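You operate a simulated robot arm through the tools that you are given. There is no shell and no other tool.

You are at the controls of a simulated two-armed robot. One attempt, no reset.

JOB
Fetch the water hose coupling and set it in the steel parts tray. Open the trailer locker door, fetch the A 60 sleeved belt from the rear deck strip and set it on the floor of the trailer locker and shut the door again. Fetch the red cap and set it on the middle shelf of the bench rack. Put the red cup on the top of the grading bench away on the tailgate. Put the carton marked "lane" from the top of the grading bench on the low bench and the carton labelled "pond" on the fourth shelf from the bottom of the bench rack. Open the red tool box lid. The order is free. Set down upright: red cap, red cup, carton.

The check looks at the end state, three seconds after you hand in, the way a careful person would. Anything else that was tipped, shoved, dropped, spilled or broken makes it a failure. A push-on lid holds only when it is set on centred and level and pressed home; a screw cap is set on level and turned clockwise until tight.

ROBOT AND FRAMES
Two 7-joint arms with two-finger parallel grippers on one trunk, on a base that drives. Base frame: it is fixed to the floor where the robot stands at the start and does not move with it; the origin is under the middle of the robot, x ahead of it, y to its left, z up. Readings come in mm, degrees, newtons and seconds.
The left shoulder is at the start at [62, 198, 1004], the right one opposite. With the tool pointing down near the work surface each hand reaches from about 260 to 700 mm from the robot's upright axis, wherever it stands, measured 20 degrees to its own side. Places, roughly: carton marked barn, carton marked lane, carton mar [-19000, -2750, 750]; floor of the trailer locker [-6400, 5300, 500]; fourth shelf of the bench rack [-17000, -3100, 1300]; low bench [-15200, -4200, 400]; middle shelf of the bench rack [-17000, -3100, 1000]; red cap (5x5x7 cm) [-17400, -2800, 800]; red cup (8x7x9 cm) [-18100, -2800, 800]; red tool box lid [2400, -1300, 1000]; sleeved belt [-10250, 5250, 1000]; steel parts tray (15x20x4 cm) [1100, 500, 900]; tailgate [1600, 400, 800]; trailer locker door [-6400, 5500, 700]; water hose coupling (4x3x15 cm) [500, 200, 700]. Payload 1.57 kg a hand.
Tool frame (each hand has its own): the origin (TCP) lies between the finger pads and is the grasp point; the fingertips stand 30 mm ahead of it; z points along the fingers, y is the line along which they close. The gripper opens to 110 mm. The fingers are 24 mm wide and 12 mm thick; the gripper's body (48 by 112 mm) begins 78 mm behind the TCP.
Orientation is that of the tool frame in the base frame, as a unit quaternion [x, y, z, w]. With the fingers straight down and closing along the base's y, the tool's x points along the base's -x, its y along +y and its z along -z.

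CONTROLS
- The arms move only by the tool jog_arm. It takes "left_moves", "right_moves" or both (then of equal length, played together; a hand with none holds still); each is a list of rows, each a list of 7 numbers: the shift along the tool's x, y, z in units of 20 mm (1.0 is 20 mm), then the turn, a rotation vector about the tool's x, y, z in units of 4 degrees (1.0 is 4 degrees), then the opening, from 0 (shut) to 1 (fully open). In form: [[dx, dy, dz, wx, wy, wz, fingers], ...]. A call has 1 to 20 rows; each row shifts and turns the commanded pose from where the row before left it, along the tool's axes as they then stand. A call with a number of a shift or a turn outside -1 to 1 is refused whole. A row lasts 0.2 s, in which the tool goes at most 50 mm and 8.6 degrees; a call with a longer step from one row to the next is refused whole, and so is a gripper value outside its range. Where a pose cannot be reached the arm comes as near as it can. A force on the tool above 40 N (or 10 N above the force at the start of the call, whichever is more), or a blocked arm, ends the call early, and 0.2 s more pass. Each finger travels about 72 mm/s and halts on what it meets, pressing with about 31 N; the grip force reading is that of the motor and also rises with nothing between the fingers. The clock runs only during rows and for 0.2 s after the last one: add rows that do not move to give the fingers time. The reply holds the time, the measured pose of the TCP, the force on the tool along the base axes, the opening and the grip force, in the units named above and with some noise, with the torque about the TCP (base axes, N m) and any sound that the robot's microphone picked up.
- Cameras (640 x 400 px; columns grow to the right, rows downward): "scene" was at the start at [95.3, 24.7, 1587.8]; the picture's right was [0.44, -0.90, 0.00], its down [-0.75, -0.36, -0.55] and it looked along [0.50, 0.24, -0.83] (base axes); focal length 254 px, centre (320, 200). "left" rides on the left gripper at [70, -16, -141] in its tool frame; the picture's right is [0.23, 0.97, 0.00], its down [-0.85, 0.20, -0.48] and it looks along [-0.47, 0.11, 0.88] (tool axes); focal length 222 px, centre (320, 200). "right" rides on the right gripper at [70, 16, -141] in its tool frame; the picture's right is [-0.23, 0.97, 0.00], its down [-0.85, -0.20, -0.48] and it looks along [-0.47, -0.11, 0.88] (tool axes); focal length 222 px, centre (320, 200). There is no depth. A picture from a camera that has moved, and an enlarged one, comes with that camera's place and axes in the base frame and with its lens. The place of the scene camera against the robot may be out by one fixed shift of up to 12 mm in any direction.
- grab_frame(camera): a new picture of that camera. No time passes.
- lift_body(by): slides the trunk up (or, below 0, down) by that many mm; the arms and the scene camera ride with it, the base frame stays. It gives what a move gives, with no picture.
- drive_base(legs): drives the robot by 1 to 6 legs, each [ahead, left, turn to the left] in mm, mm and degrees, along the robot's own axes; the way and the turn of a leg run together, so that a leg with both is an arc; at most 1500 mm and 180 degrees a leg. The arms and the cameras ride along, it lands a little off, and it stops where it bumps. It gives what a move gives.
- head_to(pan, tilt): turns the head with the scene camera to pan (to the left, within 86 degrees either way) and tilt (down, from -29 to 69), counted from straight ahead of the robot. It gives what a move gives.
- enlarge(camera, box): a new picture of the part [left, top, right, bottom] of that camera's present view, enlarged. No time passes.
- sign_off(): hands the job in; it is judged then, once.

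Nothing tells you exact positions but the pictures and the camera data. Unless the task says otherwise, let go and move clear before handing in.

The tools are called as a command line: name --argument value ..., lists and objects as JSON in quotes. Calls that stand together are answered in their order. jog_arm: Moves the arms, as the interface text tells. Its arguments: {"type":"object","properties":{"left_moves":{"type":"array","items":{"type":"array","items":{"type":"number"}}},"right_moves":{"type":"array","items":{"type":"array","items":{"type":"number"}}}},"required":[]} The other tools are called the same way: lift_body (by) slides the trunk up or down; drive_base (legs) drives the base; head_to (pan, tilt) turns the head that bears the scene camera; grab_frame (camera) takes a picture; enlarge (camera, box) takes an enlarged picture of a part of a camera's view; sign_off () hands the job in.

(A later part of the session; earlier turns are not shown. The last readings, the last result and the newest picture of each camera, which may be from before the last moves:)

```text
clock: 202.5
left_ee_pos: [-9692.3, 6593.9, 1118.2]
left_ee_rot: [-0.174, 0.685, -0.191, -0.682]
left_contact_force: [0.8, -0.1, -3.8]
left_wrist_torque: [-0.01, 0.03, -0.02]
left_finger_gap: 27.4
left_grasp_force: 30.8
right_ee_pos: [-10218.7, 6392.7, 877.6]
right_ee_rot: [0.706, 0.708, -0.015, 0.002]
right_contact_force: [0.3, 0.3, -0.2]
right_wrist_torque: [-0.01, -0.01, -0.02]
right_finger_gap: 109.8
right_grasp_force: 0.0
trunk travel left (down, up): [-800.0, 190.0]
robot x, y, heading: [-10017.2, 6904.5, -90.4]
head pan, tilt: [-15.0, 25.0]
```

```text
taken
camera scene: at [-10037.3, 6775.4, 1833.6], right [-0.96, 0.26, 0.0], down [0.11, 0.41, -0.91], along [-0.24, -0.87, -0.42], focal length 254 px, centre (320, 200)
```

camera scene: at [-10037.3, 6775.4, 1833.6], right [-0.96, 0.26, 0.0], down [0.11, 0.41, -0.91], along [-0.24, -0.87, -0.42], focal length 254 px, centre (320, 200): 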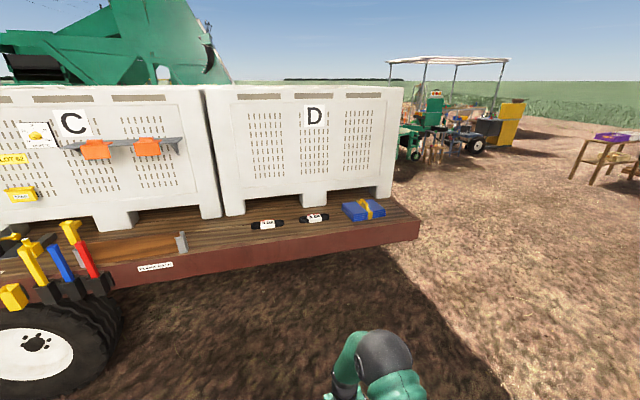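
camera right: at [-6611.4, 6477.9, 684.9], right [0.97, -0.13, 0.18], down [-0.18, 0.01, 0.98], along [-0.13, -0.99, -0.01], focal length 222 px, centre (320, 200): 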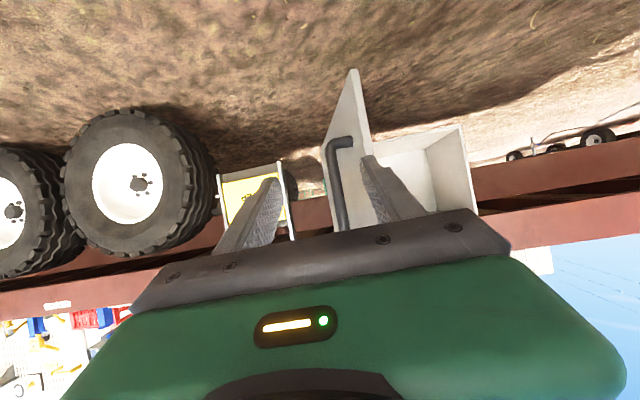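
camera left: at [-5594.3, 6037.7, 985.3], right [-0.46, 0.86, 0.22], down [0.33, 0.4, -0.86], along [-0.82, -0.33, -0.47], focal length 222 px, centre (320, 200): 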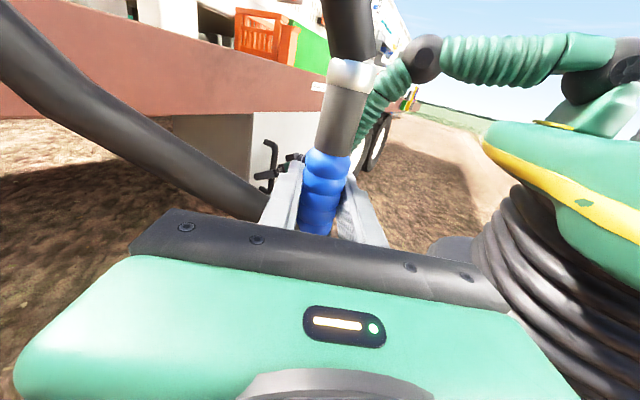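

I raise and yaw the right hand, then drive closer to the deck.

jog_arm --right_moves '[[0, 0, -0.9, 0, 0, -1, 1], [0, 0, -0.9, 0, 0, -1, 1], [0, 0, -0.9, 0, 0, -1, 1], [0, 0, -0.9, 0, 0, -1, 1], [0, 0, -0.9, 0, 0, -1, 1], [0, 0, -0.9, 0, 0, -1, 1], [0, 0, -0.9, 0, 0, -1, 1], [0, 0, -0.9, 0, 0, -1, 1], [0, 0, -0.9, 0, 0, -1, 1], [0, 0, -0.9, 0, 0, -1, 1], [0, 0, -0.9, 0, 0, -1, 1], [0, 0, -0.9, 0, 0, -1, 1], [0, 0, -0.9, 0, 0, -1, 1], [0, 0, -0.9, 0, 0, -1, 1], [0, 0, -0.9, 0, 0, -1, 1], [0, 0, 0, 0, 0, -1, 1], [0, 0, 0, 0, 0, -1, 1], [0, 0, 0, 0, 0, -1, 1], [0, 0, 0, 0, 0, -1, 1], [0, 0, 0, 0, 0, -1, 1]]'

head_to --pan -15 --tilt 40

enlarge --camera "scene" --box '[220, 80, 420, 240]'

```text
clock: 206.7
left_ee_pos: [-9693.0, 6593.0, 1117.7]
left_ee_rot: [-0.173, 0.685, -0.191, -0.681]
left_contact_force: [0.3, -0.6, -1.9]
left_wrist_torque: [-0.01, -0.01, 0.02]
left_finger_gap: 27.5
left_grasp_force: 31.3
right_ee_pos: [-10213.5, 6399.5, 1149.8]
right_ee_rot: [0.086, 0.996, -0.014, -0.008]
right_contact_force: [-0.2, -0.3, 0.8]
right_wrist_torque: [-0.01, 0.0, -0.03]
right_finger_gap: 109.9
right_grasp_force: 0.1
trunk travel left (down, up): [-800.0, 190.0]
robot x, y, heading: [-10013.1, 6909.0, -90.5]
head pan, tilt: [-15.0, 25.0]
```

```text
clock: 207.5
left_ee_pos: [-9690.8, 6592.9, 1118.2]
left_ee_rot: [-0.173, 0.685, -0.19, -0.682]
left_contact_force: [-0.4, 0.5, -2.4]
left_wrist_torque: [0.04, -0.01, -0.06]
left_finger_gap: 27.5
left_grasp_force: 31.2
right_ee_pos: [-10213.4, 6400.9, 1148.1]
right_ee_rot: [0.087, 0.996, -0.014, -0.007]
right_contact_force: [-1.2, 0.1, -0.5]
right_wrist_torque: [-0.01, -0.02, 0.05]
right_finger_gap: 110.0
right_grasp_force: 0.1
trunk travel left (down, up): [-800.0, 190.0]
robot x, y, heading: [-10012.6, 6904.8, -90.2]
head pan, tilt: [-15.0, 40.0]
```

```text
2.50 times, centred on (320, 160) of scene
camera zoom: at [-10035.6, 6782.9, 1810.4], right [-0.96, 0.26, 0.0], down [0.17, 0.62, -0.77], along [-0.2, -0.74, -0.64], focal length 636 px, centre (320, 300)
```

zoom: 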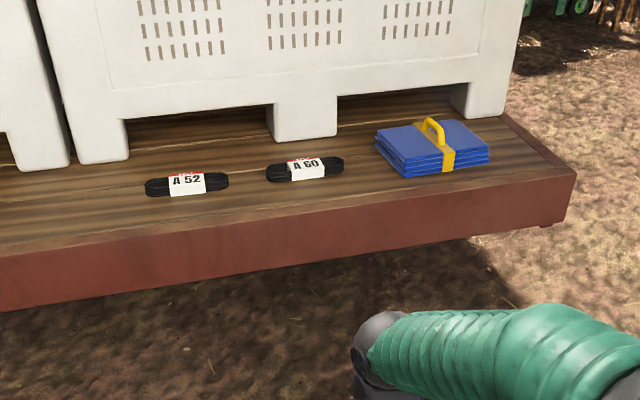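

Belt A 60 triangulates to about (-10396, 5336, 1010). I drive up so that it comes within reach of the right hand.

drive_base --legs '[[500, -170, 0], [430, 0, 0]]'

grab_frame --camera "right"

head_to --pan -20 --tilt 50

grab_frame --camera "scene"

```text
clock: 212.8
left_ee_pos: [-9885.9, 5654.6, 1119.8]
left_ee_rot: [-0.163, 0.687, -0.181, -0.684]
left_contact_force: [0.7, -1.0, -2.3]
left_wrist_torque: [-0.03, 0.0, -0.02]
left_finger_gap: 27.6
left_grasp_force: 31.0
right_ee_pos: [-10409.8, 5474.6, 1148.9]
right_ee_rot: [0.1, 0.995, -0.014, -0.008]
right_contact_force: [0.4, 0.1, -0.2]
right_wrist_torque: [0.03, 0.01, 0.0]
right_finger_gap: 110.0
right_grasp_force: 0.1
trunk travel left (down, up): [-800.0, 190.0]
robot x, y, heading: [-10197.8, 5971.6, -91.8]
head pan, tilt: [-15.0, 40.0]
```

```text
taken
camera right: at [-10473.4, 5508.6, 1291.5], right [0.42, 0.91, -0.03], down [0.81, -0.35, 0.47], along [0.42, -0.22, -0.88], focal length 222 px, centre (320, 200)
```

right: 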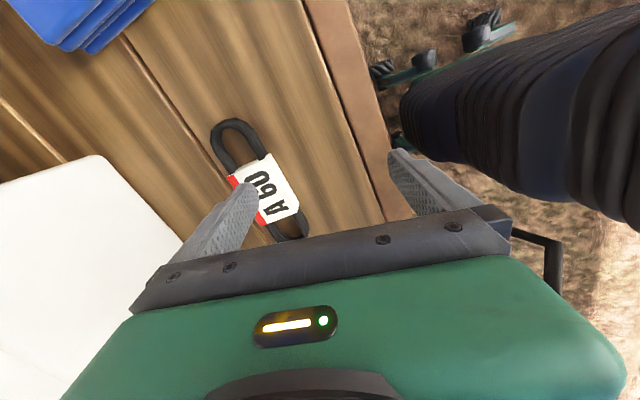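

```text
clock: 213.5
left_ee_pos: [-9885.5, 5653.4, 1119.3]
left_ee_rot: [-0.164, 0.687, -0.182, -0.684]
left_contact_force: [0.5, 0.0, -3.1]
left_wrist_torque: [0.0, 0.02, 0.0]
left_finger_gap: 27.4
left_grasp_force: 31.1
right_ee_pos: [-10411.8, 5473.3, 1149.8]
right_ee_rot: [0.1, 0.995, -0.014, -0.006]
right_contact_force: [0.3, 0.0, -0.1]
right_wrist_torque: [0.01, 0.01, -0.03]
right_finger_gap: 110.1
right_grasp_force: 0.1
trunk travel left (down, up): [-800.0, 190.0]
robot x, y, heading: [-10193.6, 5970.3, -91.9]
head pan, tilt: [-20.0, 50.0]
```

```text
taken
camera scene: at [-10227.3, 5861.0, 1796.2], right [-0.93, 0.37, 0.0], down [0.28, 0.71, -0.64], along [-0.24, -0.6, -0.77], focal length 254 px, centre (320, 200)
```

scene: 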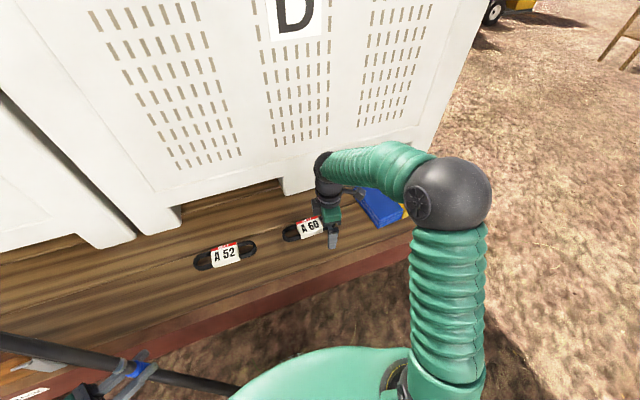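

The wrist camera puts the belt's axis along x at y≈5382 with the sleeve centred at x≈-10386. I align the hand above it and re-check.

jog_arm --right_moves '[[0, 0, 0, 0, 0, -0.96, 1], [0, 0, 0, 0, 0, -0.96, 1], [0, 0, 0, 0, 0, -0.96, 1], [-0.26, -0.92, 0, 0, 0, 0, 1], [-0.26, -0.92, 0, 0, 0, 0, 1], [-0.26, -0.92, 0, 0, 0, 0, 1], [-0.26, -0.92, 0, 0, 0, 0, 1], [-0.26, -0.92, 0, 0, 0, 0, 1]]'

grab_frame --camera "right"

```text
clock: 215.3
left_ee_pos: [-9883.9, 5651.6, 1119.2]
left_ee_rot: [-0.164, 0.687, -0.181, -0.684]
left_contact_force: [0.2, 0.4, -2.4]
left_wrist_torque: [0.01, 0.01, 0.01]
left_finger_gap: 27.6
left_grasp_force: 30.8
right_ee_pos: [-10385.8, 5378.5, 1149.5]
right_ee_rot: [0.0, 1.0, -0.013, -0.008]
right_contact_force: [0.1, 0.7, 0.0]
right_wrist_torque: [0.03, 0.05, 0.01]
right_finger_gap: 110.0
right_grasp_force: 0.1
trunk travel left (down, up): [-800.0, 190.0]
robot x, y, heading: [-10200.2, 5971.8, -92.1]
head pan, tilt: [-20.0, 50.0]
```

```text
taken
camera right: at [-10452.1, 5400.3, 1292.5], right [0.23, 0.97, -0.03], down [0.86, -0.19, 0.47], along [0.45, -0.13, -0.88], focal length 222 px, centre (320, 200)
```

right: 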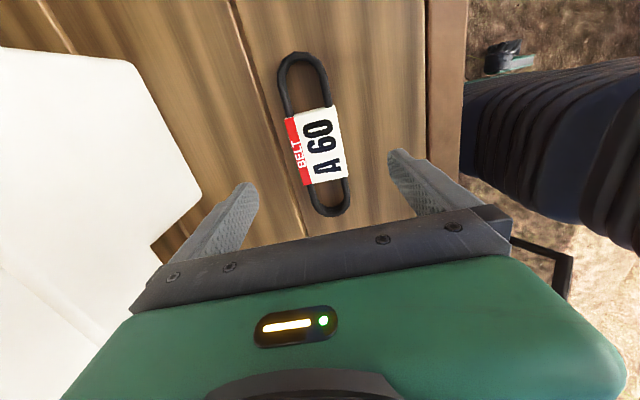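

The belt is nearly centred (its axis turned about 3°), top at z≈1009. I descend most of the way and check.

jog_arm --right_moves '[[0, -0.1, 0.9, 0, 0, 0.4, 1], [0, -0.1, 0.9, 0, 0, 0.4, 1], [0, 0, 0.9, 0, 0, 0, 1], [0, 0, 0.9, 0, 0, 0, 1], [0, 0, 0.9, 0, 0, 0, 1]]'

grab_frame --camera "right"

enlarge --camera "scene" --box '[240, 150, 400, 280]'

```text
clock: 216.5
left_ee_pos: [-9885.2, 5650.6, 1119.0]
left_ee_rot: [-0.163, 0.688, -0.181, -0.684]
left_contact_force: [-0.1, -0.7, -2.2]
left_wrist_torque: [-0.01, -0.01, 0.0]
left_finger_gap: 27.7
left_grasp_force: 31.1
right_ee_pos: [-10386.8, 5374.2, 1060.3]
right_ee_rot: [0.027, 1.0, -0.013, -0.008]
right_contact_force: [0.0, 0.0, -0.5]
right_wrist_torque: [0.0, 0.03, 0.0]
right_finger_gap: 110.2
right_grasp_force: 0.0
trunk travel left (down, up): [-800.0, 190.0]
robot x, y, heading: [-10197.8, 5974.5, -91.7]
head pan, tilt: [-20.0, 50.0]
```

```text
taken
camera right: at [-10452.9, 5398.6, 1202.7], right [0.28, 0.96, -0.03], down [0.85, -0.23, 0.47], along [0.44, -0.16, -0.88], focal length 222 px, centre (320, 200)
```

right: 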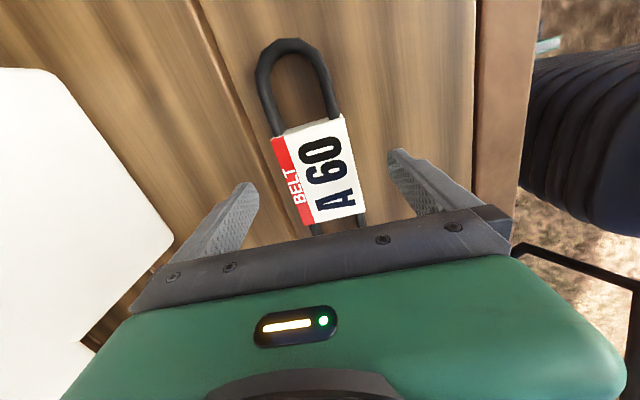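

```text
3.08 times, centred on (320, 215) of scene
camera zoom: at [-10226.4, 5858.8, 1796.1], right [-0.93, 0.37, 0.0], down [0.28, 0.71, -0.64], along [-0.24, -0.59, -0.77], focal length 782 px, centre (320, 154)
```

zoom: 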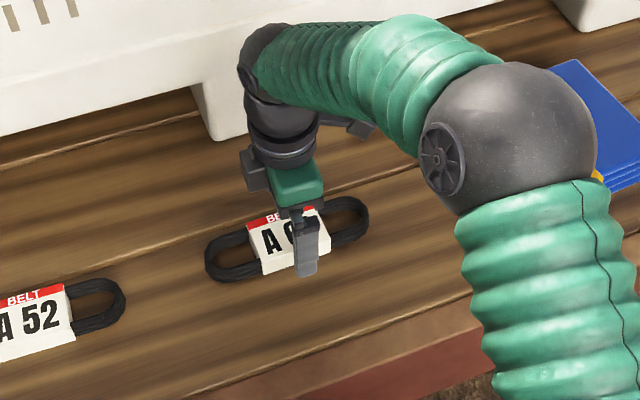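

Well centred on the sleeve. I descend the last 47 mm and close.

jog_arm --right_moves '[[0, 0, 0.8, 0, 0, 0, 1], [0, 0, 0.8, 0, 0, 0, 1], [0, 0, 0.7, 0, 0, 0, 1]]'

grab_frame --camera "right"

```text
clock: 217.2
left_ee_pos: [-9884.9, 5656.5, 1120.0]
left_ee_rot: [-0.163, 0.687, -0.182, -0.684]
left_contact_force: [-0.5, 0.9, -2.3]
left_wrist_torque: [0.0, 0.01, -0.02]
left_finger_gap: 27.5
left_grasp_force: 31.3
right_ee_pos: [-10387.4, 5376.7, 1031.7]
right_ee_rot: [0.028, 0.999, -0.015, -0.007]
right_contact_force: [0.6, 4.8, 9.4]
right_wrist_torque: [0.8, -0.16, 0.03]
right_finger_gap: 110.1
right_grasp_force: 0.1
trunk travel left (down, up): [-800.0, 190.0]
robot x, y, heading: [-10197.0, 5974.1, -91.9]
head pan, tilt: [-20.0, 50.0]
stopped in row 3 (right hand): the force on the tool passed its limit at 52 N (the readings are from after the stop); the commanded pose is now the measured one
```

```text
taken
camera right: at [-10454.0, 5401.3, 1174.2], right [0.28, 0.96, -0.03], down [0.85, -0.23, 0.47], along [0.44, -0.16, -0.88], focal length 222 px, centre (320, 200)
```

right: 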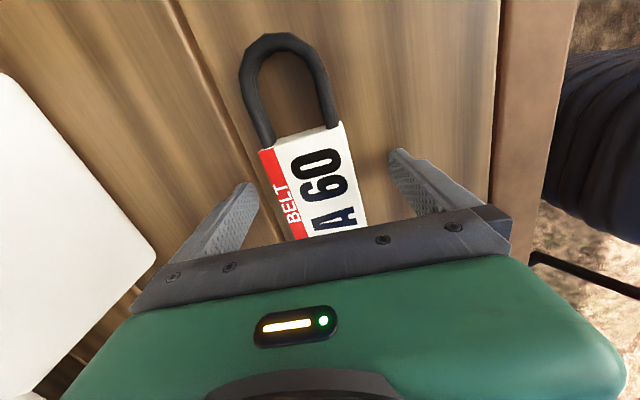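

The fingertips touched the deck, so the deck is at z≈1001. I raise 5 mm and close on the sleeve.

jog_arm --right_moves '[[0, 0, -0.25, 0, 0, 0, 1], [0, 0, 0, 0, 0, 0, 0.4], [0, 0, 0, 0, 0, 0, 0.4], [0, 0, 0, 0, 0, 0, 0.4], [0, 0, 0, 0, 0, 0, 0.4], [0, 0, 0, 0, 0, 0, 0.4]]'

grab_frame --camera "right"

```text
clock: 218.6
left_ee_pos: [-9885.3, 5654.4, 1119.7]
left_ee_rot: [-0.162, 0.688, -0.183, -0.684]
left_contact_force: [0.6, -0.2, -2.5]
left_wrist_torque: [-0.02, 0.01, 0.01]
left_finger_gap: 27.3
left_grasp_force: 31.0
right_ee_pos: [-10387.6, 5374.5, 1036.4]
right_ee_rot: [0.028, 0.999, -0.014, -0.008]
right_contact_force: [-1.5, 0.1, 4.9]
right_wrist_torque: [0.19, 0.03, 0.13]
right_finger_gap: 60.4
right_grasp_force: 31.6
trunk travel left (down, up): [-800.0, 190.0]
robot x, y, heading: [-10197.1, 5967.2, -91.9]
head pan, tilt: [-20.0, 50.0]
```

```text
taken
camera right: at [-10454.1, 5399.1, 1178.5], right [0.28, 0.96, -0.03], down [0.85, -0.23, 0.47], along [0.44, -0.16, -0.88], focal length 222 px, centre (320, 200)
```

right: 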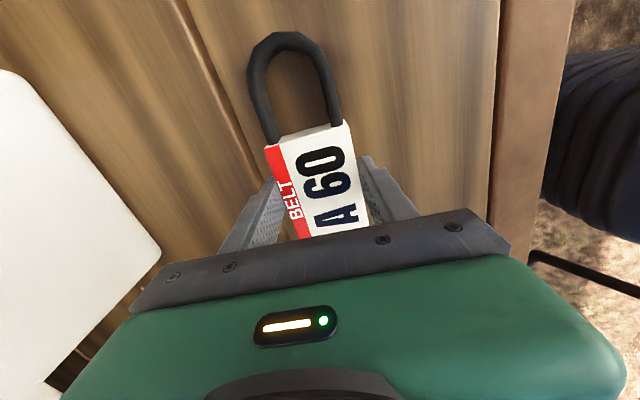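

The sleeve is gripped at 60 mm. I lift it.

jog_arm --right_moves '[[0, 0, -0.5, 0, 0, 0, 0.3], [0, 0, -0.9, 0, 0, 0, 0.3], [0, 0, -0.9, 0, 0, 0, 0.3], [0, 0, -0.9, 0, 0, 0, 0.3], [0, 0, -0.9, 0, 0, 0, 0.3], [0, 0, -0.9, 0, 0, 0, 0.3], [0, 0, -0.9, 0, 0, 0, 0.3]]'

grab_frame --camera "right"

grab_frame --camera "scene"

```text
clock: 220.2
left_ee_pos: [-9885.6, 5653.6, 1118.5]
left_ee_rot: [-0.163, 0.687, -0.182, -0.684]
left_contact_force: [0.3, 0.1, -2.3]
left_wrist_torque: [0.01, 0.04, -0.01]
left_finger_gap: 27.6
left_grasp_force: 30.9
right_ee_pos: [-10387.9, 5377.2, 1152.6]
right_ee_rot: [0.028, 0.999, -0.015, -0.008]
right_contact_force: [0.1, -0.1, -1.9]
right_wrist_torque: [0.0, 0.03, -0.02]
right_finger_gap: 59.8
right_grasp_force: 31.2
trunk travel left (down, up): [-800.0, 190.0]
robot x, y, heading: [-10197.4, 5974.2, -91.7]
head pan, tilt: [-20.0, 50.0]
```

```text
taken
camera right: at [-10453.3, 5402.4, 1295.4], right [0.28, 0.96, -0.03], down [0.85, -0.23, 0.47], along [0.44, -0.16, -0.88], focal length 222 px, centre (320, 200)
```

right: 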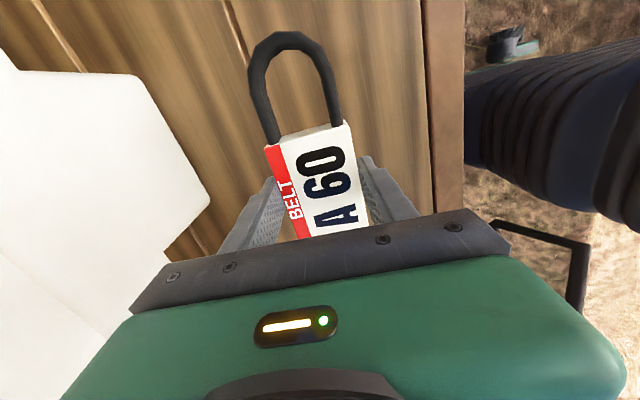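

```text
taken
camera scene: at [-10226.2, 5860.0, 1796.1], right [-0.93, 0.37, 0.0], down [0.28, 0.71, -0.64], along [-0.24, -0.59, -0.77], focal length 254 px, centre (320, 200)
```

scene: 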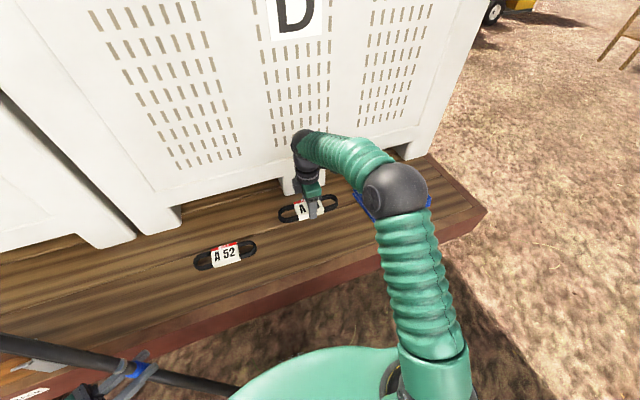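

Belt A 60 is in hand. I back away from the deck and strafe back to the locker.

drive_base --legs '[[-900, 0, 0], [0, 1400, 0], [0, 1400, 0], [0, 1300, 0]]'

lift_body --by -200

head_to --pan -10 --tilt 35

grab_frame --camera "scene"

```text
clock: 244.3
left_ee_pos: [-5743.5, 6453.9, 1119.6]
left_ee_rot: [-0.164, 0.688, -0.183, -0.683]
left_contact_force: [-0.5, -0.8, -2.6]
left_wrist_torque: [0.01, -0.03, -0.02]
left_finger_gap: 27.5
left_grasp_force: 31.4
right_ee_pos: [-6245.3, 6178.4, 1152.8]
right_ee_rot: [0.027, 1.0, -0.013, -0.008]
right_contact_force: [-0.5, 0.2, -1.6]
right_wrist_torque: [0.02, 0.01, -0.03]
right_finger_gap: 59.6
right_grasp_force: 31.1
trunk travel left (down, up): [-800.0, 190.0]
robot x, y, heading: [-6056.4, 6775.8, -91.6]
head pan, tilt: [-20.0, 50.0]
```

```text
clock: 246.4
left_ee_pos: [-5741.6, 6456.5, 918.7]
left_ee_rot: [-0.163, 0.687, -0.183, -0.684]
left_contact_force: [-0.3, 0.2, -2.0]
left_wrist_torque: [0.01, -0.01, 0.03]
left_finger_gap: 27.4
left_grasp_force: 31.0
right_ee_pos: [-6243.6, 6178.7, 953.4]
right_ee_rot: [0.026, 1.0, -0.015, -0.008]
right_contact_force: [-0.3, 0.3, -1.5]
right_wrist_torque: [0.02, 0.05, 0.02]
right_finger_gap: 59.4
right_grasp_force: 30.6
trunk travel left (down, up): [-600.0, 390.0]
robot x, y, heading: [-6055.3, 6775.5, -91.8]
head pan, tilt: [-20.0, 50.0]
```

```text
clock: 247.2
left_ee_pos: [-5743.3, 6457.2, 919.9]
left_ee_rot: [-0.164, 0.687, -0.184, -0.684]
left_contact_force: [0.5, -0.1, -2.7]
left_wrist_torque: [0.0, 0.01, 0.01]
left_finger_gap: 27.2
left_grasp_force: 31.3
right_ee_pos: [-6243.3, 6179.1, 953.9]
right_ee_rot: [0.027, 0.999, -0.015, -0.008]
right_contact_force: [1.2, 0.1, -1.2]
right_wrist_torque: [0.01, 0.0, -0.03]
right_finger_gap: 59.4
right_grasp_force: 31.1
trunk travel left (down, up): [-600.0, 390.0]
robot x, y, heading: [-6057.8, 6776.0, -91.8]
head pan, tilt: [-10.0, 35.0]
```

```text
taken
camera scene: at [-6072.5, 6645.7, 1617.7], right [-0.98, 0.2, 0.0], down [0.12, 0.56, -0.82], along [-0.17, -0.8, -0.58], focal length 254 px, centre (320, 200)
```

scene: 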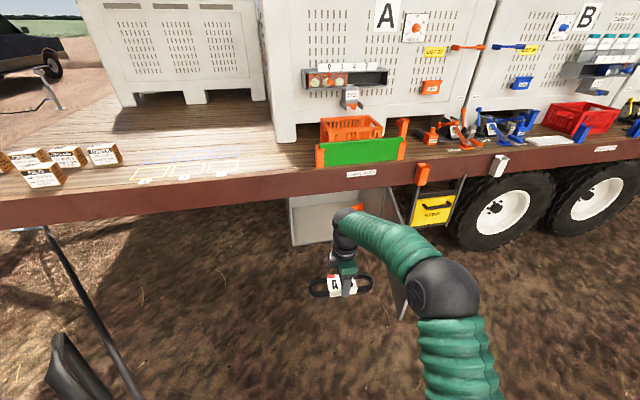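

I pitch the right hand forward by 36° and lower it to floor height while still clear in front of the locker.

jog_arm --right_moves '[[0, 0, 0, 1, 0, 0, 0.3], [0, 0, 0, 1, 0, 0, 0.3], [0, 0, 0, 1, 0, 0, 0.3], [0, 0, 0, 1, 0, 0, 0.3], [0, 0, 0, 1, 0, 0, 0.3], [0, 0, 0, 1, 0, 0, 0.3], [0, 0, 0, 1, 0, 0, 0.3], [0, 0, 0, 1, 0, 0, 0.3], [0, 0, 0, 1, 0, 0, 0.3]]'

jog_arm --right_moves '[[0, 0.573, 0.789, 0, 0, 0, 0.3], [0, 0.573, 0.789, 0, 0, 0, 0.3], [0, 0.573, 0.789, 0, 0, 0, 0.3], [0, 0.573, 0.789, 0, 0, 0, 0.3], [0, 0.573, 0.789, 0, 0, 0, 0.3], [0, 0.573, 0.789, 0, 0, 0, 0.3], [0, 0.573, 0.789, 0, 0, 0, 0.3], [0, 0.573, 0.789, 0, 0, 0, 0.3], [0, 0.573, 0.789, 0, 0, 0, 0.3], [0, 0.573, 0.789, 0, 0, 0, 0.3], [0, 0.573, 0.789, 0, 0, 0, 0.3], [0, 0.573, 0.789, 0, 0, 0, 0.3], [0, 0.573, 0.789, 0, 0, 0, 0.3], [0, 0.573, 0.789, 0, 0, 0, 0.3], [0, 0.573, 0.789, 0, 0, 0, 0.3], [0, 0.573, 0.789, 0, 0, 0, 0.3], [0, 0.573, 0.789, 0, 0, 0, 0.3], [0, 0.573, 0.789, 0, 0, 0, 0.3]]'

grab_frame --camera "right"

grab_frame --camera "scene"

```text
clock: 249.2
left_ee_pos: [-5740.9, 6455.2, 920.1]
left_ee_rot: [-0.163, 0.687, -0.182, -0.684]
left_contact_force: [-0.4, -0.9, -2.7]
left_wrist_torque: [0.01, -0.01, -0.01]
left_finger_gap: 27.4
left_grasp_force: 31.2
right_ee_pos: [-6242.3, 6179.3, 954.0]
right_ee_rot: [0.023, 0.946, -0.324, -0.016]
right_contact_force: [0.1, -0.3, -1.0]
right_wrist_torque: [0.04, 0.0, 0.0]
right_finger_gap: 59.4
right_grasp_force: 30.8
trunk travel left (down, up): [-600.0, 390.0]
robot x, y, heading: [-6055.8, 6774.6, -91.5]
head pan, tilt: [-10.0, 35.0]
```

```text
clock: 253.0
left_ee_pos: [-5742.4, 6456.7, 920.4]
left_ee_rot: [-0.164, 0.687, -0.183, -0.684]
left_contact_force: [-0.2, -0.2, -2.4]
left_wrist_torque: [0.0, 0.01, -0.01]
left_finger_gap: 27.5
left_grasp_force: 30.9
right_ee_pos: [-6247.8, 6169.4, 601.8]
right_ee_rot: [0.024, 0.946, -0.323, -0.015]
right_contact_force: [-0.4, 0.6, -1.8]
right_wrist_torque: [0.02, 0.05, 0.03]
right_finger_gap: 59.3
right_grasp_force: 30.6
trunk travel left (down, up): [-600.0, 390.0]
robot x, y, heading: [-6056.0, 6771.8, -91.4]
head pan, tilt: [-10.0, 35.0]
```

```text
taken
camera right: at [-6312.0, 6272.8, 704.5], right [0.26, 0.76, -0.6], down [0.87, 0.09, 0.49], along [0.42, -0.65, -0.63], focal length 222 px, centre (320, 200)
```

right: 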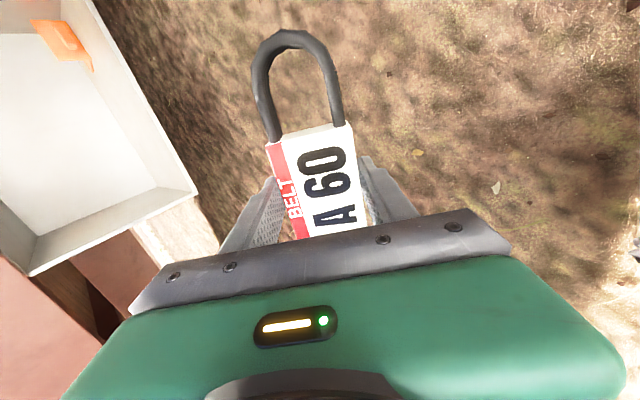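

```text
taken
camera scene: at [-6072.0, 6645.3, 1617.8], right [-0.98, 0.2, 0.0], down [0.11, 0.56, -0.82], along [-0.17, -0.8, -0.58], focal length 254 px, centre (320, 200)
```

scene: 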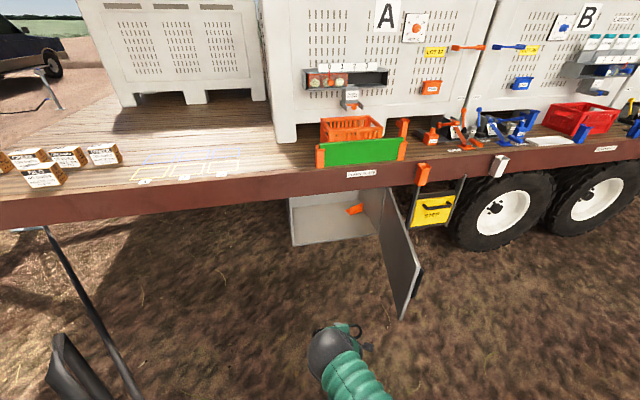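

The locker is well open; its front floor edge is near (x -6155, y 5550, z 495). I extend the arm a bit more so the elbow stays clear of the deck, then check the posture.

jog_arm --right_moves '[[0, -0.728, 0.529, 0, 0, 0, 0.3], [0, -0.728, 0.529, 0, 0, 0, 0.3], [0, -0.728, 0.529, 0, 0, 0, 0.3], [0, -0.728, 0.529, 0, 0, 0, 0.3], [0, -0.728, 0.529, 0, 0, 0, 0.3]]'

head_to --pan -15 --tilt 55

grab_frame --camera "scene"

grab_frame --camera "left"

```text
clock: 254.2
left_ee_pos: [-5742.7, 6455.2, 920.7]
left_ee_rot: [-0.164, 0.687, -0.183, -0.684]
left_contact_force: [0.3, -1.0, -2.0]
left_wrist_torque: [-0.01, 0.01, 0.03]
left_finger_gap: 27.6
left_grasp_force: 30.8
right_ee_pos: [-6253.3, 6078.6, 603.7]
right_ee_rot: [0.022, 0.946, -0.322, -0.016]
right_contact_force: [-0.2, -1.8, -1.4]
right_wrist_torque: [0.02, -0.02, 0.0]
right_finger_gap: 59.1
right_grasp_force: 31.5
trunk travel left (down, up): [-600.0, 390.0]
robot x, y, heading: [-6054.4, 6776.6, -91.9]
head pan, tilt: [-10.0, 35.0]
```

```text
clock: 255.1
left_ee_pos: [-5741.8, 6456.5, 920.0]
left_ee_rot: [-0.163, 0.687, -0.183, -0.684]
left_contact_force: [0.4, 0.5, -3.7]
left_wrist_torque: [-0.01, 0.01, 0.0]
left_finger_gap: 27.5
left_grasp_force: 30.7
right_ee_pos: [-6252.2, 6077.9, 604.3]
right_ee_rot: [0.023, 0.946, -0.323, -0.016]
right_contact_force: [0.2, -0.3, -1.6]
right_wrist_torque: [0.06, 0.01, -0.01]
right_finger_gap: 59.2
right_grasp_force: 30.8
trunk travel left (down, up): [-600.0, 390.0]
robot x, y, heading: [-6053.0, 6773.6, -91.4]
head pan, tilt: [-15.0, 55.0]
```

```text
taken
camera scene: at [-6075.0, 6662.6, 1589.6], right [-0.96, 0.29, 0.0], down [0.23, 0.79, -0.57], along [-0.17, -0.55, -0.82], focal length 254 px, centre (320, 200)
```

scene: 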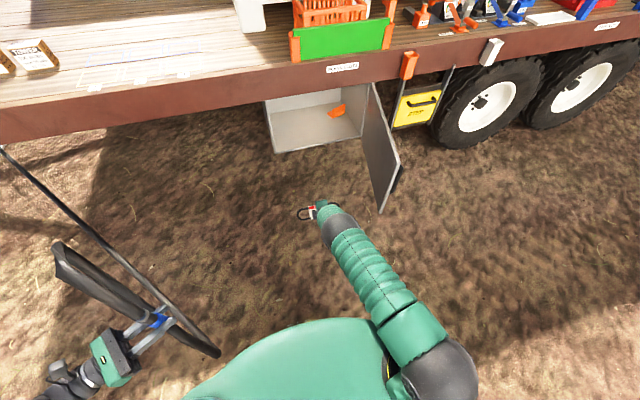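

```text
taken
camera left: at [-5610.8, 6510.2, 990.8], right [-0.47, 0.86, 0.2], down [0.34, 0.38, -0.86], along [-0.82, -0.33, -0.47], focal length 222 px, centre (320, 200)
```

left: 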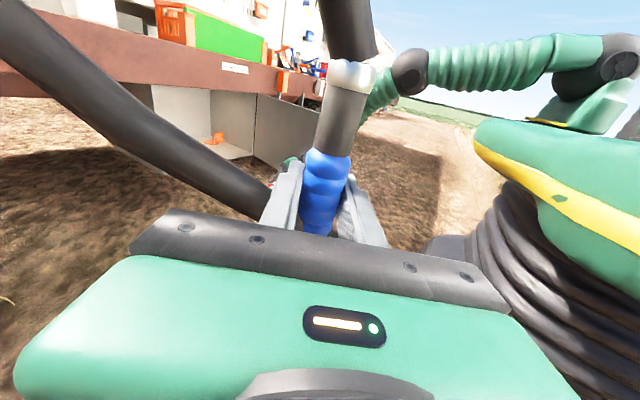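

The elbow stays about 300 mm behind the hand, so it will clear the deck. I lower slightly and drive in partway, then check.

jog_arm --right_moves '[[0, 0.573, 0.789, 0, 0, 0, 0.3], [0, 0.3, 0.41, 0, 0, 0, 0.3]]'

drive_base --legs '[[400, -33, 0]]'

grab_frame --camera "right"

grab_frame --camera "scene"

grab_frame --camera "left"

```text
clock: 255.7
left_ee_pos: [-5741.4, 6454.7, 920.7]
left_ee_rot: [-0.163, 0.687, -0.184, -0.684]
left_contact_force: [0.4, -0.2, -4.1]
left_wrist_torque: [-0.01, -0.03, -0.01]
left_finger_gap: 27.2
left_grasp_force: 31.5
right_ee_pos: [-6253.2, 6078.4, 574.9]
right_ee_rot: [0.024, 0.946, -0.322, -0.015]
right_contact_force: [0.5, 0.3, -0.8]
right_wrist_torque: [0.01, 0.01, 0.02]
right_finger_gap: 59.2
right_grasp_force: 30.7
trunk travel left (down, up): [-600.0, 390.0]
robot x, y, heading: [-6052.3, 6774.5, -91.5]
head pan, tilt: [-15.0, 55.0]
```

```text
clock: 258.1
left_ee_pos: [-5784.7, 6060.0, 919.7]
left_ee_rot: [-0.163, 0.687, -0.184, -0.684]
left_contact_force: [-0.2, -1.1, -3.0]
left_wrist_torque: [-0.01, 0.02, 0.03]
left_finger_gap: 27.5
left_grasp_force: 31.0
right_ee_pos: [-6297.8, 5682.5, 574.8]
right_ee_rot: [0.023, 0.946, -0.323, -0.016]
right_contact_force: [0.1, 0.4, -1.8]
right_wrist_torque: [0.01, 0.03, 0.02]
right_finger_gap: 59.5
right_grasp_force: 31.4
trunk travel left (down, up): [-600.0, 390.0]
robot x, y, heading: [-6098.1, 6379.6, -91.7]
head pan, tilt: [-15.0, 55.0]
```

```text
taken
camera right: at [-6360.1, 5786.0, 678.2], right [0.26, 0.76, -0.6], down [0.87, 0.09, 0.49], along [0.42, -0.65, -0.64], focal length 222 px, centre (320, 200)
```

right: 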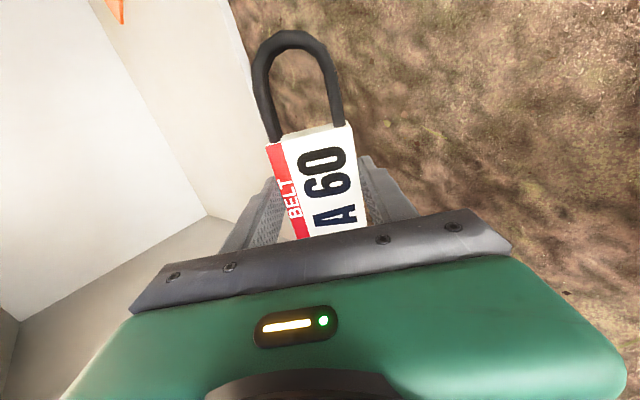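

```text
taken
camera scene: at [-6118.6, 6267.7, 1589.6], right [-0.96, 0.29, 0.0], down [0.23, 0.79, -0.57], along [-0.17, -0.55, -0.82], focal length 254 px, centre (320, 200)
```

scene: 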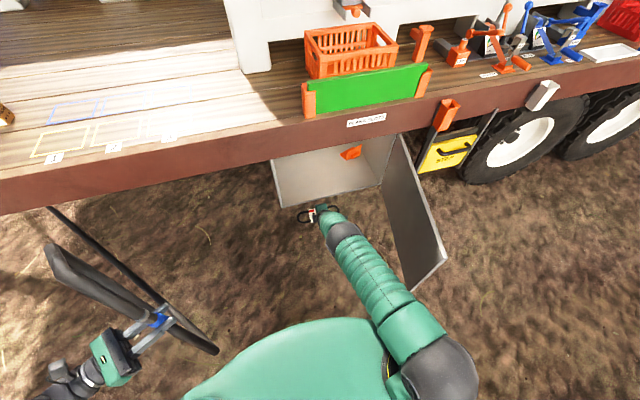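

```text
taken
camera left: at [-5654.6, 6114.9, 990.6], right [-0.47, 0.86, 0.2], down [0.34, 0.38, -0.86], along [-0.82, -0.33, -0.47], focal length 222 px, centre (320, 200)
```

left: 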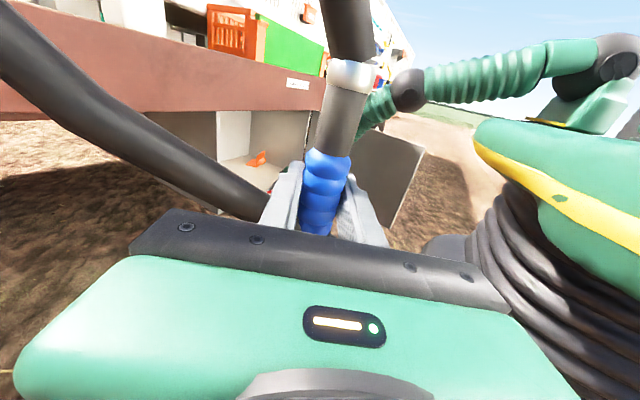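

The locker floor is at z≈497, spanning y≈5185–5550. The belt is aligned; I drive in the remaining 200 mm.

drive_base --legs '[[205, 0, 0]]'

grab_frame --camera "right"

grab_frame --camera "scene"

grab_frame --camera "left"

```text
clock: 259.8
left_ee_pos: [-5793.5, 5857.2, 920.0]
left_ee_rot: [-0.162, 0.688, -0.183, -0.684]
left_contact_force: [0.8, -1.0, -2.0]
left_wrist_torque: [0.01, 0.0, 0.02]
left_finger_gap: 27.4
left_grasp_force: 30.7
right_ee_pos: [-6306.4, 5479.4, 574.1]
right_ee_rot: [0.024, 0.946, -0.323, -0.016]
right_contact_force: [-0.2, -0.3, -3.4]
right_wrist_torque: [0.01, -0.02, 0.0]
right_finger_gap: 59.4
right_grasp_force: 30.5
trunk travel left (down, up): [-600.0, 390.0]
robot x, y, heading: [-6108.8, 6175.4, -92.0]
head pan, tilt: [-15.0, 55.0]
```

```text
taken
camera right: at [-6368.6, 5583.0, 678.4], right [0.26, 0.76, -0.6], down [0.87, 0.09, 0.49], along [0.42, -0.65, -0.64], focal length 222 px, centre (320, 200)
```

right: 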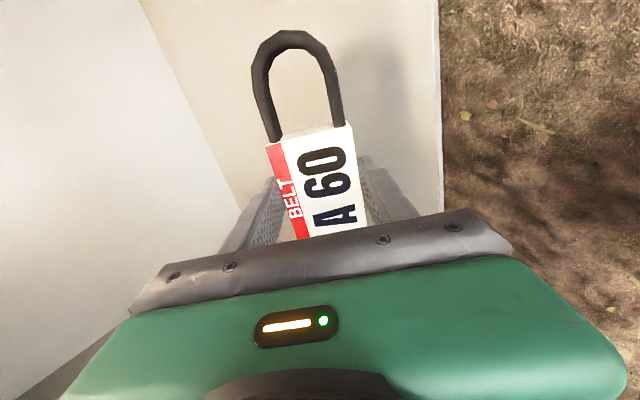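

```text
taken
camera scene: at [-6125.5, 6063.7, 1589.6], right [-0.96, 0.29, 0.0], down [0.24, 0.79, -0.57], along [-0.17, -0.55, -0.82], focal length 254 px, centre (320, 200)
```

scene: 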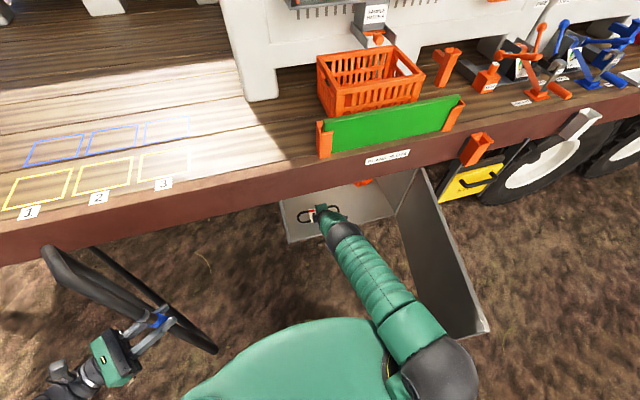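

```text
taken
camera left: at [-5662.5, 5910.8, 991.3], right [-0.46, 0.86, 0.2], down [0.34, 0.38, -0.86], along [-0.82, -0.33, -0.47], focal length 222 px, centre (320, 200)
```

left: 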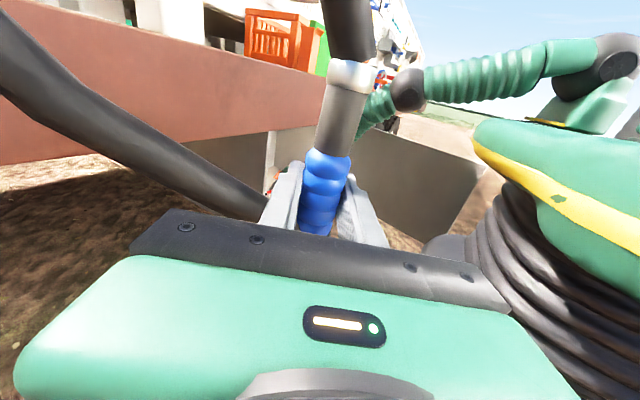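

The belt is over the floor, just inside. I lower it (with a little more depth) until the lower finger is near the floor.

jog_arm --right_moves '[[0, 0.065, 0.725, 0, 0, 0, 0.3], [0, 0.065, 0.5, 0, 0, 0, 0.3], [0, 0.05, 0.2, 0, 0, 0, 0.3]]'

grab_frame --camera "right"

```text
clock: 260.6
left_ee_pos: [-5794.4, 5856.6, 921.0]
left_ee_rot: [-0.162, 0.688, -0.183, -0.684]
left_contact_force: [-0.3, -0.3, -2.3]
left_wrist_torque: [-0.03, -0.01, 0.0]
left_finger_gap: 27.5
left_grasp_force: 30.9
right_ee_pos: [-6309.3, 5464.5, 549.3]
right_ee_rot: [0.025, 0.946, -0.323, -0.015]
right_contact_force: [1.2, -0.1, -2.7]
right_wrist_torque: [-0.01, 0.01, 0.0]
right_finger_gap: 59.1
right_grasp_force: 30.8
trunk travel left (down, up): [-600.0, 390.0]
robot x, y, heading: [-6103.1, 6175.4, -91.9]
head pan, tilt: [-15.0, 55.0]
```

```text
taken
camera right: at [-6370.6, 5568.8, 653.5], right [0.26, 0.76, -0.6], down [0.87, 0.09, 0.49], along [0.42, -0.65, -0.63], focal length 222 px, centre (320, 200)
```

right: 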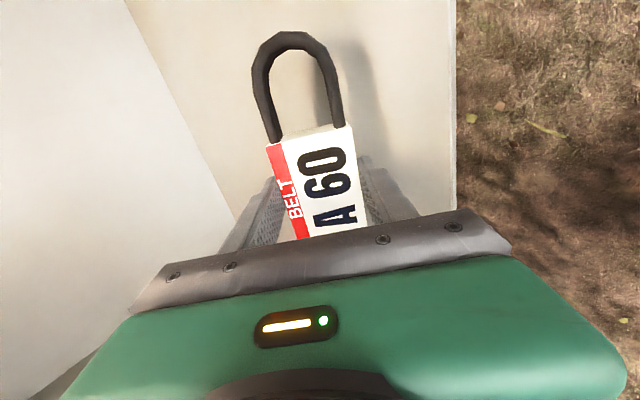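

No contact yet; I lower in small steps.

jog_arm --right_moves '[[0, 0.09, 0.12, 0, 0, 0, 0.3], [0, 0.09, 0.12, 0, 0, 0, 0.3], [0, 0.06, 0.08, 0, 0, 0, 0.3]]'

```text
clock: 261.6
left_ee_pos: [-5794.6, 5858.6, 921.2]
left_ee_rot: [-0.161, 0.688, -0.183, -0.683]
left_contact_force: [0.4, -0.5, -3.3]
left_wrist_torque: [0.02, 0.0, 0.0]
left_finger_gap: 27.6
left_grasp_force: 31.0
right_ee_pos: [-6317.8, 5434.5, 581.4]
right_ee_rot: [0.028, 0.936, -0.35, -0.021]
right_contact_force: [0.1, 0.1, -1.7]
right_wrist_torque: [0.0, 0.02, -0.03]
right_finger_gap: 59.5
right_grasp_force: 30.9
trunk travel left (down, up): [-600.0, 390.0]
robot x, y, heading: [-6105.9, 6174.3, -91.9]
head pan, tilt: [-15.0, 55.0]
stopped in row 3 (right hand): the arm was blocked; the commanded pose is now the measured one
```

The arm shifted oddly (a kinematic limit, no force). I look before going on.

grab_frame --camera "right"

grab_frame --camera "scene"

grab_frame --camera "left"

```text
taken
camera right: at [-6379.2, 5545.0, 680.1], right [0.26, 0.72, -0.64], down [0.87, 0.11, 0.48], along [0.41, -0.69, -0.6], focal length 222 px, centre (320, 200)
```

right: 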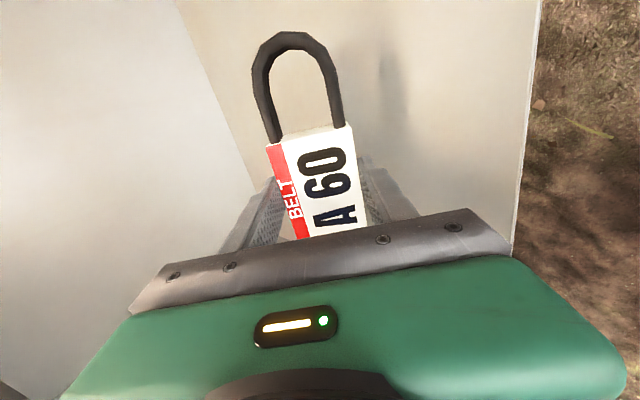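

```text
taken
camera scene: at [-6125.9, 6063.6, 1589.6], right [-0.96, 0.29, 0.0], down [0.24, 0.79, -0.57], along [-0.17, -0.55, -0.82], focal length 254 px, centre (320, 200)
```

scene: 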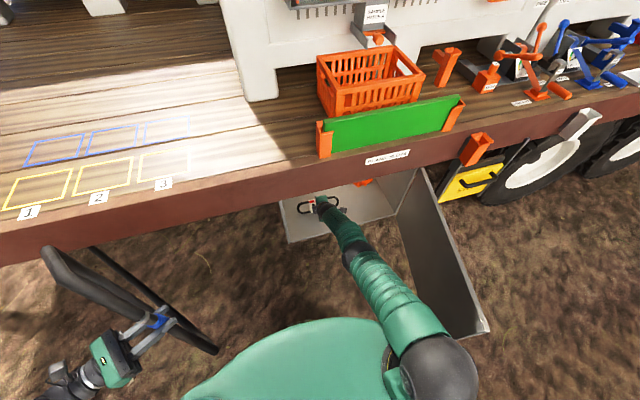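

```text
taken
camera left: at [-5663.6, 5913.2, 992.4], right [-0.46, 0.86, 0.2], down [0.34, 0.38, -0.86], along [-0.82, -0.33, -0.47], focal length 222 px, centre (320, 200)
```

left: 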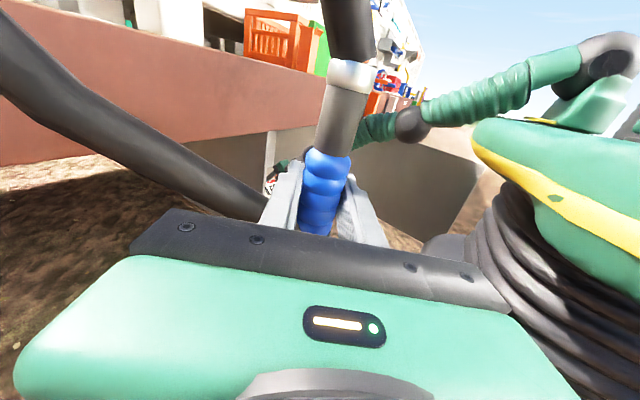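

The elbow dropped and the hand is deeper but free. I lower with the trunk instead, which keeps the arm still.

lift_body --by -28

grab_frame --camera "right"

```text
clock: 262.3
left_ee_pos: [-5795.6, 5859.7, 893.8]
left_ee_rot: [-0.161, 0.688, -0.183, -0.683]
left_contact_force: [0.1, 0.7, -2.3]
left_wrist_torque: [-0.01, 0.01, 0.06]
left_finger_gap: 27.8
left_grasp_force: 31.3
right_ee_pos: [-6318.8, 5434.7, 554.1]
right_ee_rot: [0.028, 0.936, -0.351, -0.02]
right_contact_force: [0.1, -0.1, -1.7]
right_wrist_torque: [0.04, 0.03, 0.03]
right_finger_gap: 59.4
right_grasp_force: 31.3
trunk travel left (down, up): [-572.0, 418.0]
robot x, y, heading: [-6103.7, 6175.5, -91.8]
head pan, tilt: [-15.0, 55.0]
```

```text
taken
camera right: at [-6379.5, 5545.3, 651.9], right [0.26, 0.72, -0.64], down [0.87, 0.11, 0.48], along [0.41, -0.69, -0.6], focal length 222 px, centre (320, 200)
```

right: 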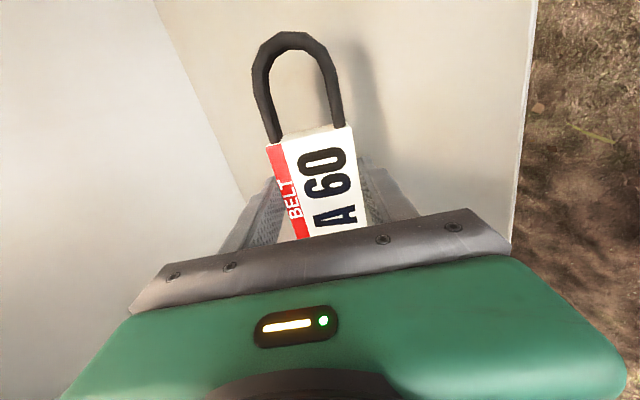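

lift_body --by -5

lift_body --by -4

```text
clock: 262.8
left_ee_pos: [-5795.3, 5859.1, 887.7]
left_ee_rot: [-0.162, 0.688, -0.184, -0.683]
left_contact_force: [-0.1, -0.4, -2.4]
left_wrist_torque: [-0.05, 0.01, -0.01]
left_finger_gap: 27.5
left_grasp_force: 31.1
right_ee_pos: [-6317.9, 5435.4, 550.0]
right_ee_rot: [0.028, 0.936, -0.35, -0.021]
right_contact_force: [0.3, -0.6, -1.3]
right_wrist_torque: [0.05, 0.02, -0.01]
right_finger_gap: 59.2
right_grasp_force: 31.3
trunk travel left (down, up): [-567.0, 423.0]
robot x, y, heading: [-6104.9, 6175.4, -91.8]
head pan, tilt: [-15.0, 55.0]
```

```text
clock: 263.4
left_ee_pos: [-5795.5, 5858.3, 884.2]
left_ee_rot: [-0.162, 0.688, -0.184, -0.683]
left_contact_force: [-0.7, -0.8, -2.7]
left_wrist_torque: [0.01, 0.01, 0.03]
left_finger_gap: 27.5
left_grasp_force: 30.8
right_ee_pos: [-6319.2, 5436.0, 546.5]
right_ee_rot: [0.027, 0.936, -0.35, -0.021]
right_contact_force: [-1.1, -0.3, -1.0]
right_wrist_torque: [0.07, 0.0, -0.03]
right_finger_gap: 59.5
right_grasp_force: 30.8
trunk travel left (down, up): [-563.0, 427.0]
robot x, y, heading: [-6102.7, 6176.0, -91.4]
head pan, tilt: [-15.0, 55.0]
```

lift_body --by -4

lift_body --by -4

grab_frame --camera "right"

```text
clock: 263.9
left_ee_pos: [-5795.7, 5860.2, 880.1]
left_ee_rot: [-0.162, 0.688, -0.184, -0.684]
left_contact_force: [-0.2, 0.2, -2.6]
left_wrist_torque: [0.04, 0.0, -0.01]
left_finger_gap: 27.7
left_grasp_force: 30.4
right_ee_pos: [-6317.3, 5435.8, 543.9]
right_ee_rot: [0.028, 0.936, -0.351, -0.02]
right_contact_force: [-1.1, 0.8, 9.7]
right_wrist_torque: [0.16, -0.02, 0.01]
right_finger_gap: 59.5
right_grasp_force: 31.4
trunk travel left (down, up): [-559.0, 431.0]
robot x, y, heading: [-6105.7, 6176.8, -92.0]
head pan, tilt: [-15.0, 55.0]
```

```text
clock: 264.4
left_ee_pos: [-5794.1, 5863.0, 877.5]
left_ee_rot: [-0.162, 0.687, -0.184, -0.684]
left_contact_force: [0.1, -0.1, -1.8]
left_wrist_torque: [0.03, -0.02, 0.0]
left_finger_gap: 27.3
left_grasp_force: 30.7
right_ee_pos: [-6319.0, 5435.7, 543.6]
right_ee_rot: [0.027, 0.934, -0.354, -0.021]
right_contact_force: [-4.0, -2.8, 28.3]
right_wrist_torque: [0.18, -0.15, 0.03]
right_finger_gap: 59.5
right_grasp_force: 31.4
trunk travel left (down, up): [-555.0, 435.0]
robot x, y, heading: [-6102.3, 6171.6, -92.2]
head pan, tilt: [-15.0, 55.0]
```

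```text
taken
camera right: at [-6379.5, 5546.8, 640.1], right [0.26, 0.71, -0.65], down [0.87, 0.11, 0.47], along [0.41, -0.69, -0.59], focal length 222 px, centre (320, 200)
```

right: 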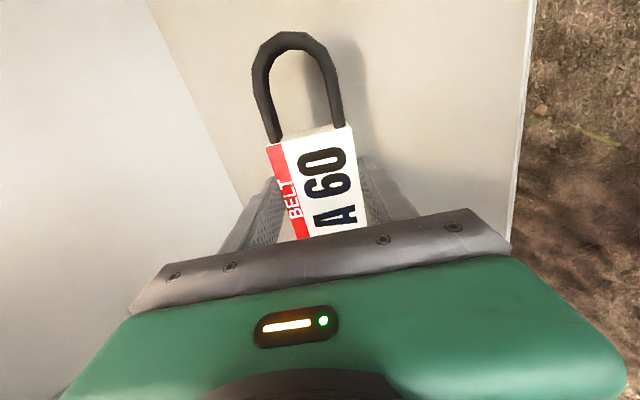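

The near finger touched the floor. I raise 9 mm and open the fingers so the belt settles on the floor.

lift_body --by 9

jog_arm --right_moves '[[0, 0, 0, 0, 0, 0, 0.65], [0, 0, 0, 0, 0, 0, 0.75], [0, 0, 0, 0, 0, 0, 0.75]]'

grab_frame --camera "right"

```text
clock: 265.0
left_ee_pos: [-5794.4, 5859.6, 884.2]
left_ee_rot: [-0.161, 0.688, -0.183, -0.684]
left_contact_force: [0.0, 0.3, -2.4]
left_wrist_torque: [0.0, -0.01, 0.0]
left_finger_gap: 27.6
left_grasp_force: 30.0
right_ee_pos: [-6318.6, 5436.7, 544.8]
right_ee_rot: [0.027, 0.937, -0.346, -0.021]
right_contact_force: [-0.6, -0.5, -1.2]
right_wrist_torque: [0.1, -0.01, 0.02]
right_finger_gap: 59.3
right_grasp_force: 30.7
trunk travel left (down, up): [-564.0, 426.0]
robot x, y, heading: [-6107.5, 6174.5, -91.8]
head pan, tilt: [-15.0, 55.0]
```

```text
clock: 265.8
left_ee_pos: [-5794.4, 5859.5, 885.5]
left_ee_rot: [-0.161, 0.688, -0.183, -0.684]
left_contact_force: [-0.1, 0.1, -3.5]
left_wrist_torque: [0.01, 0.01, -0.05]
left_finger_gap: 27.4
left_grasp_force: 31.1
right_ee_pos: [-6319.0, 5435.1, 548.2]
right_ee_rot: [0.028, 0.936, -0.351, -0.02]
right_contact_force: [-1.6, -7.6, 8.3]
right_wrist_torque: [-0.27, 0.01, -0.07]
right_finger_gap: 72.0
right_grasp_force: 0.1
trunk travel left (down, up): [-564.0, 426.0]
robot x, y, heading: [-6105.0, 6170.2, -91.9]
head pan, tilt: [-15.0, 55.0]
```

```text
taken
camera right: at [-6379.4, 5545.4, 645.3], right [0.26, 0.72, -0.65], down [0.87, 0.11, 0.48], along [0.41, -0.69, -0.6], focal length 222 px, centre (320, 200)
```

right: 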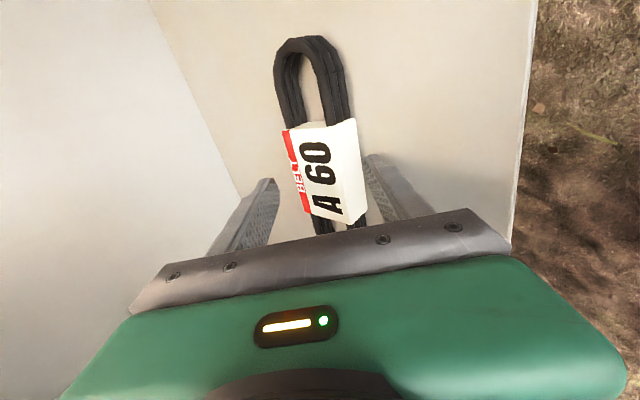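

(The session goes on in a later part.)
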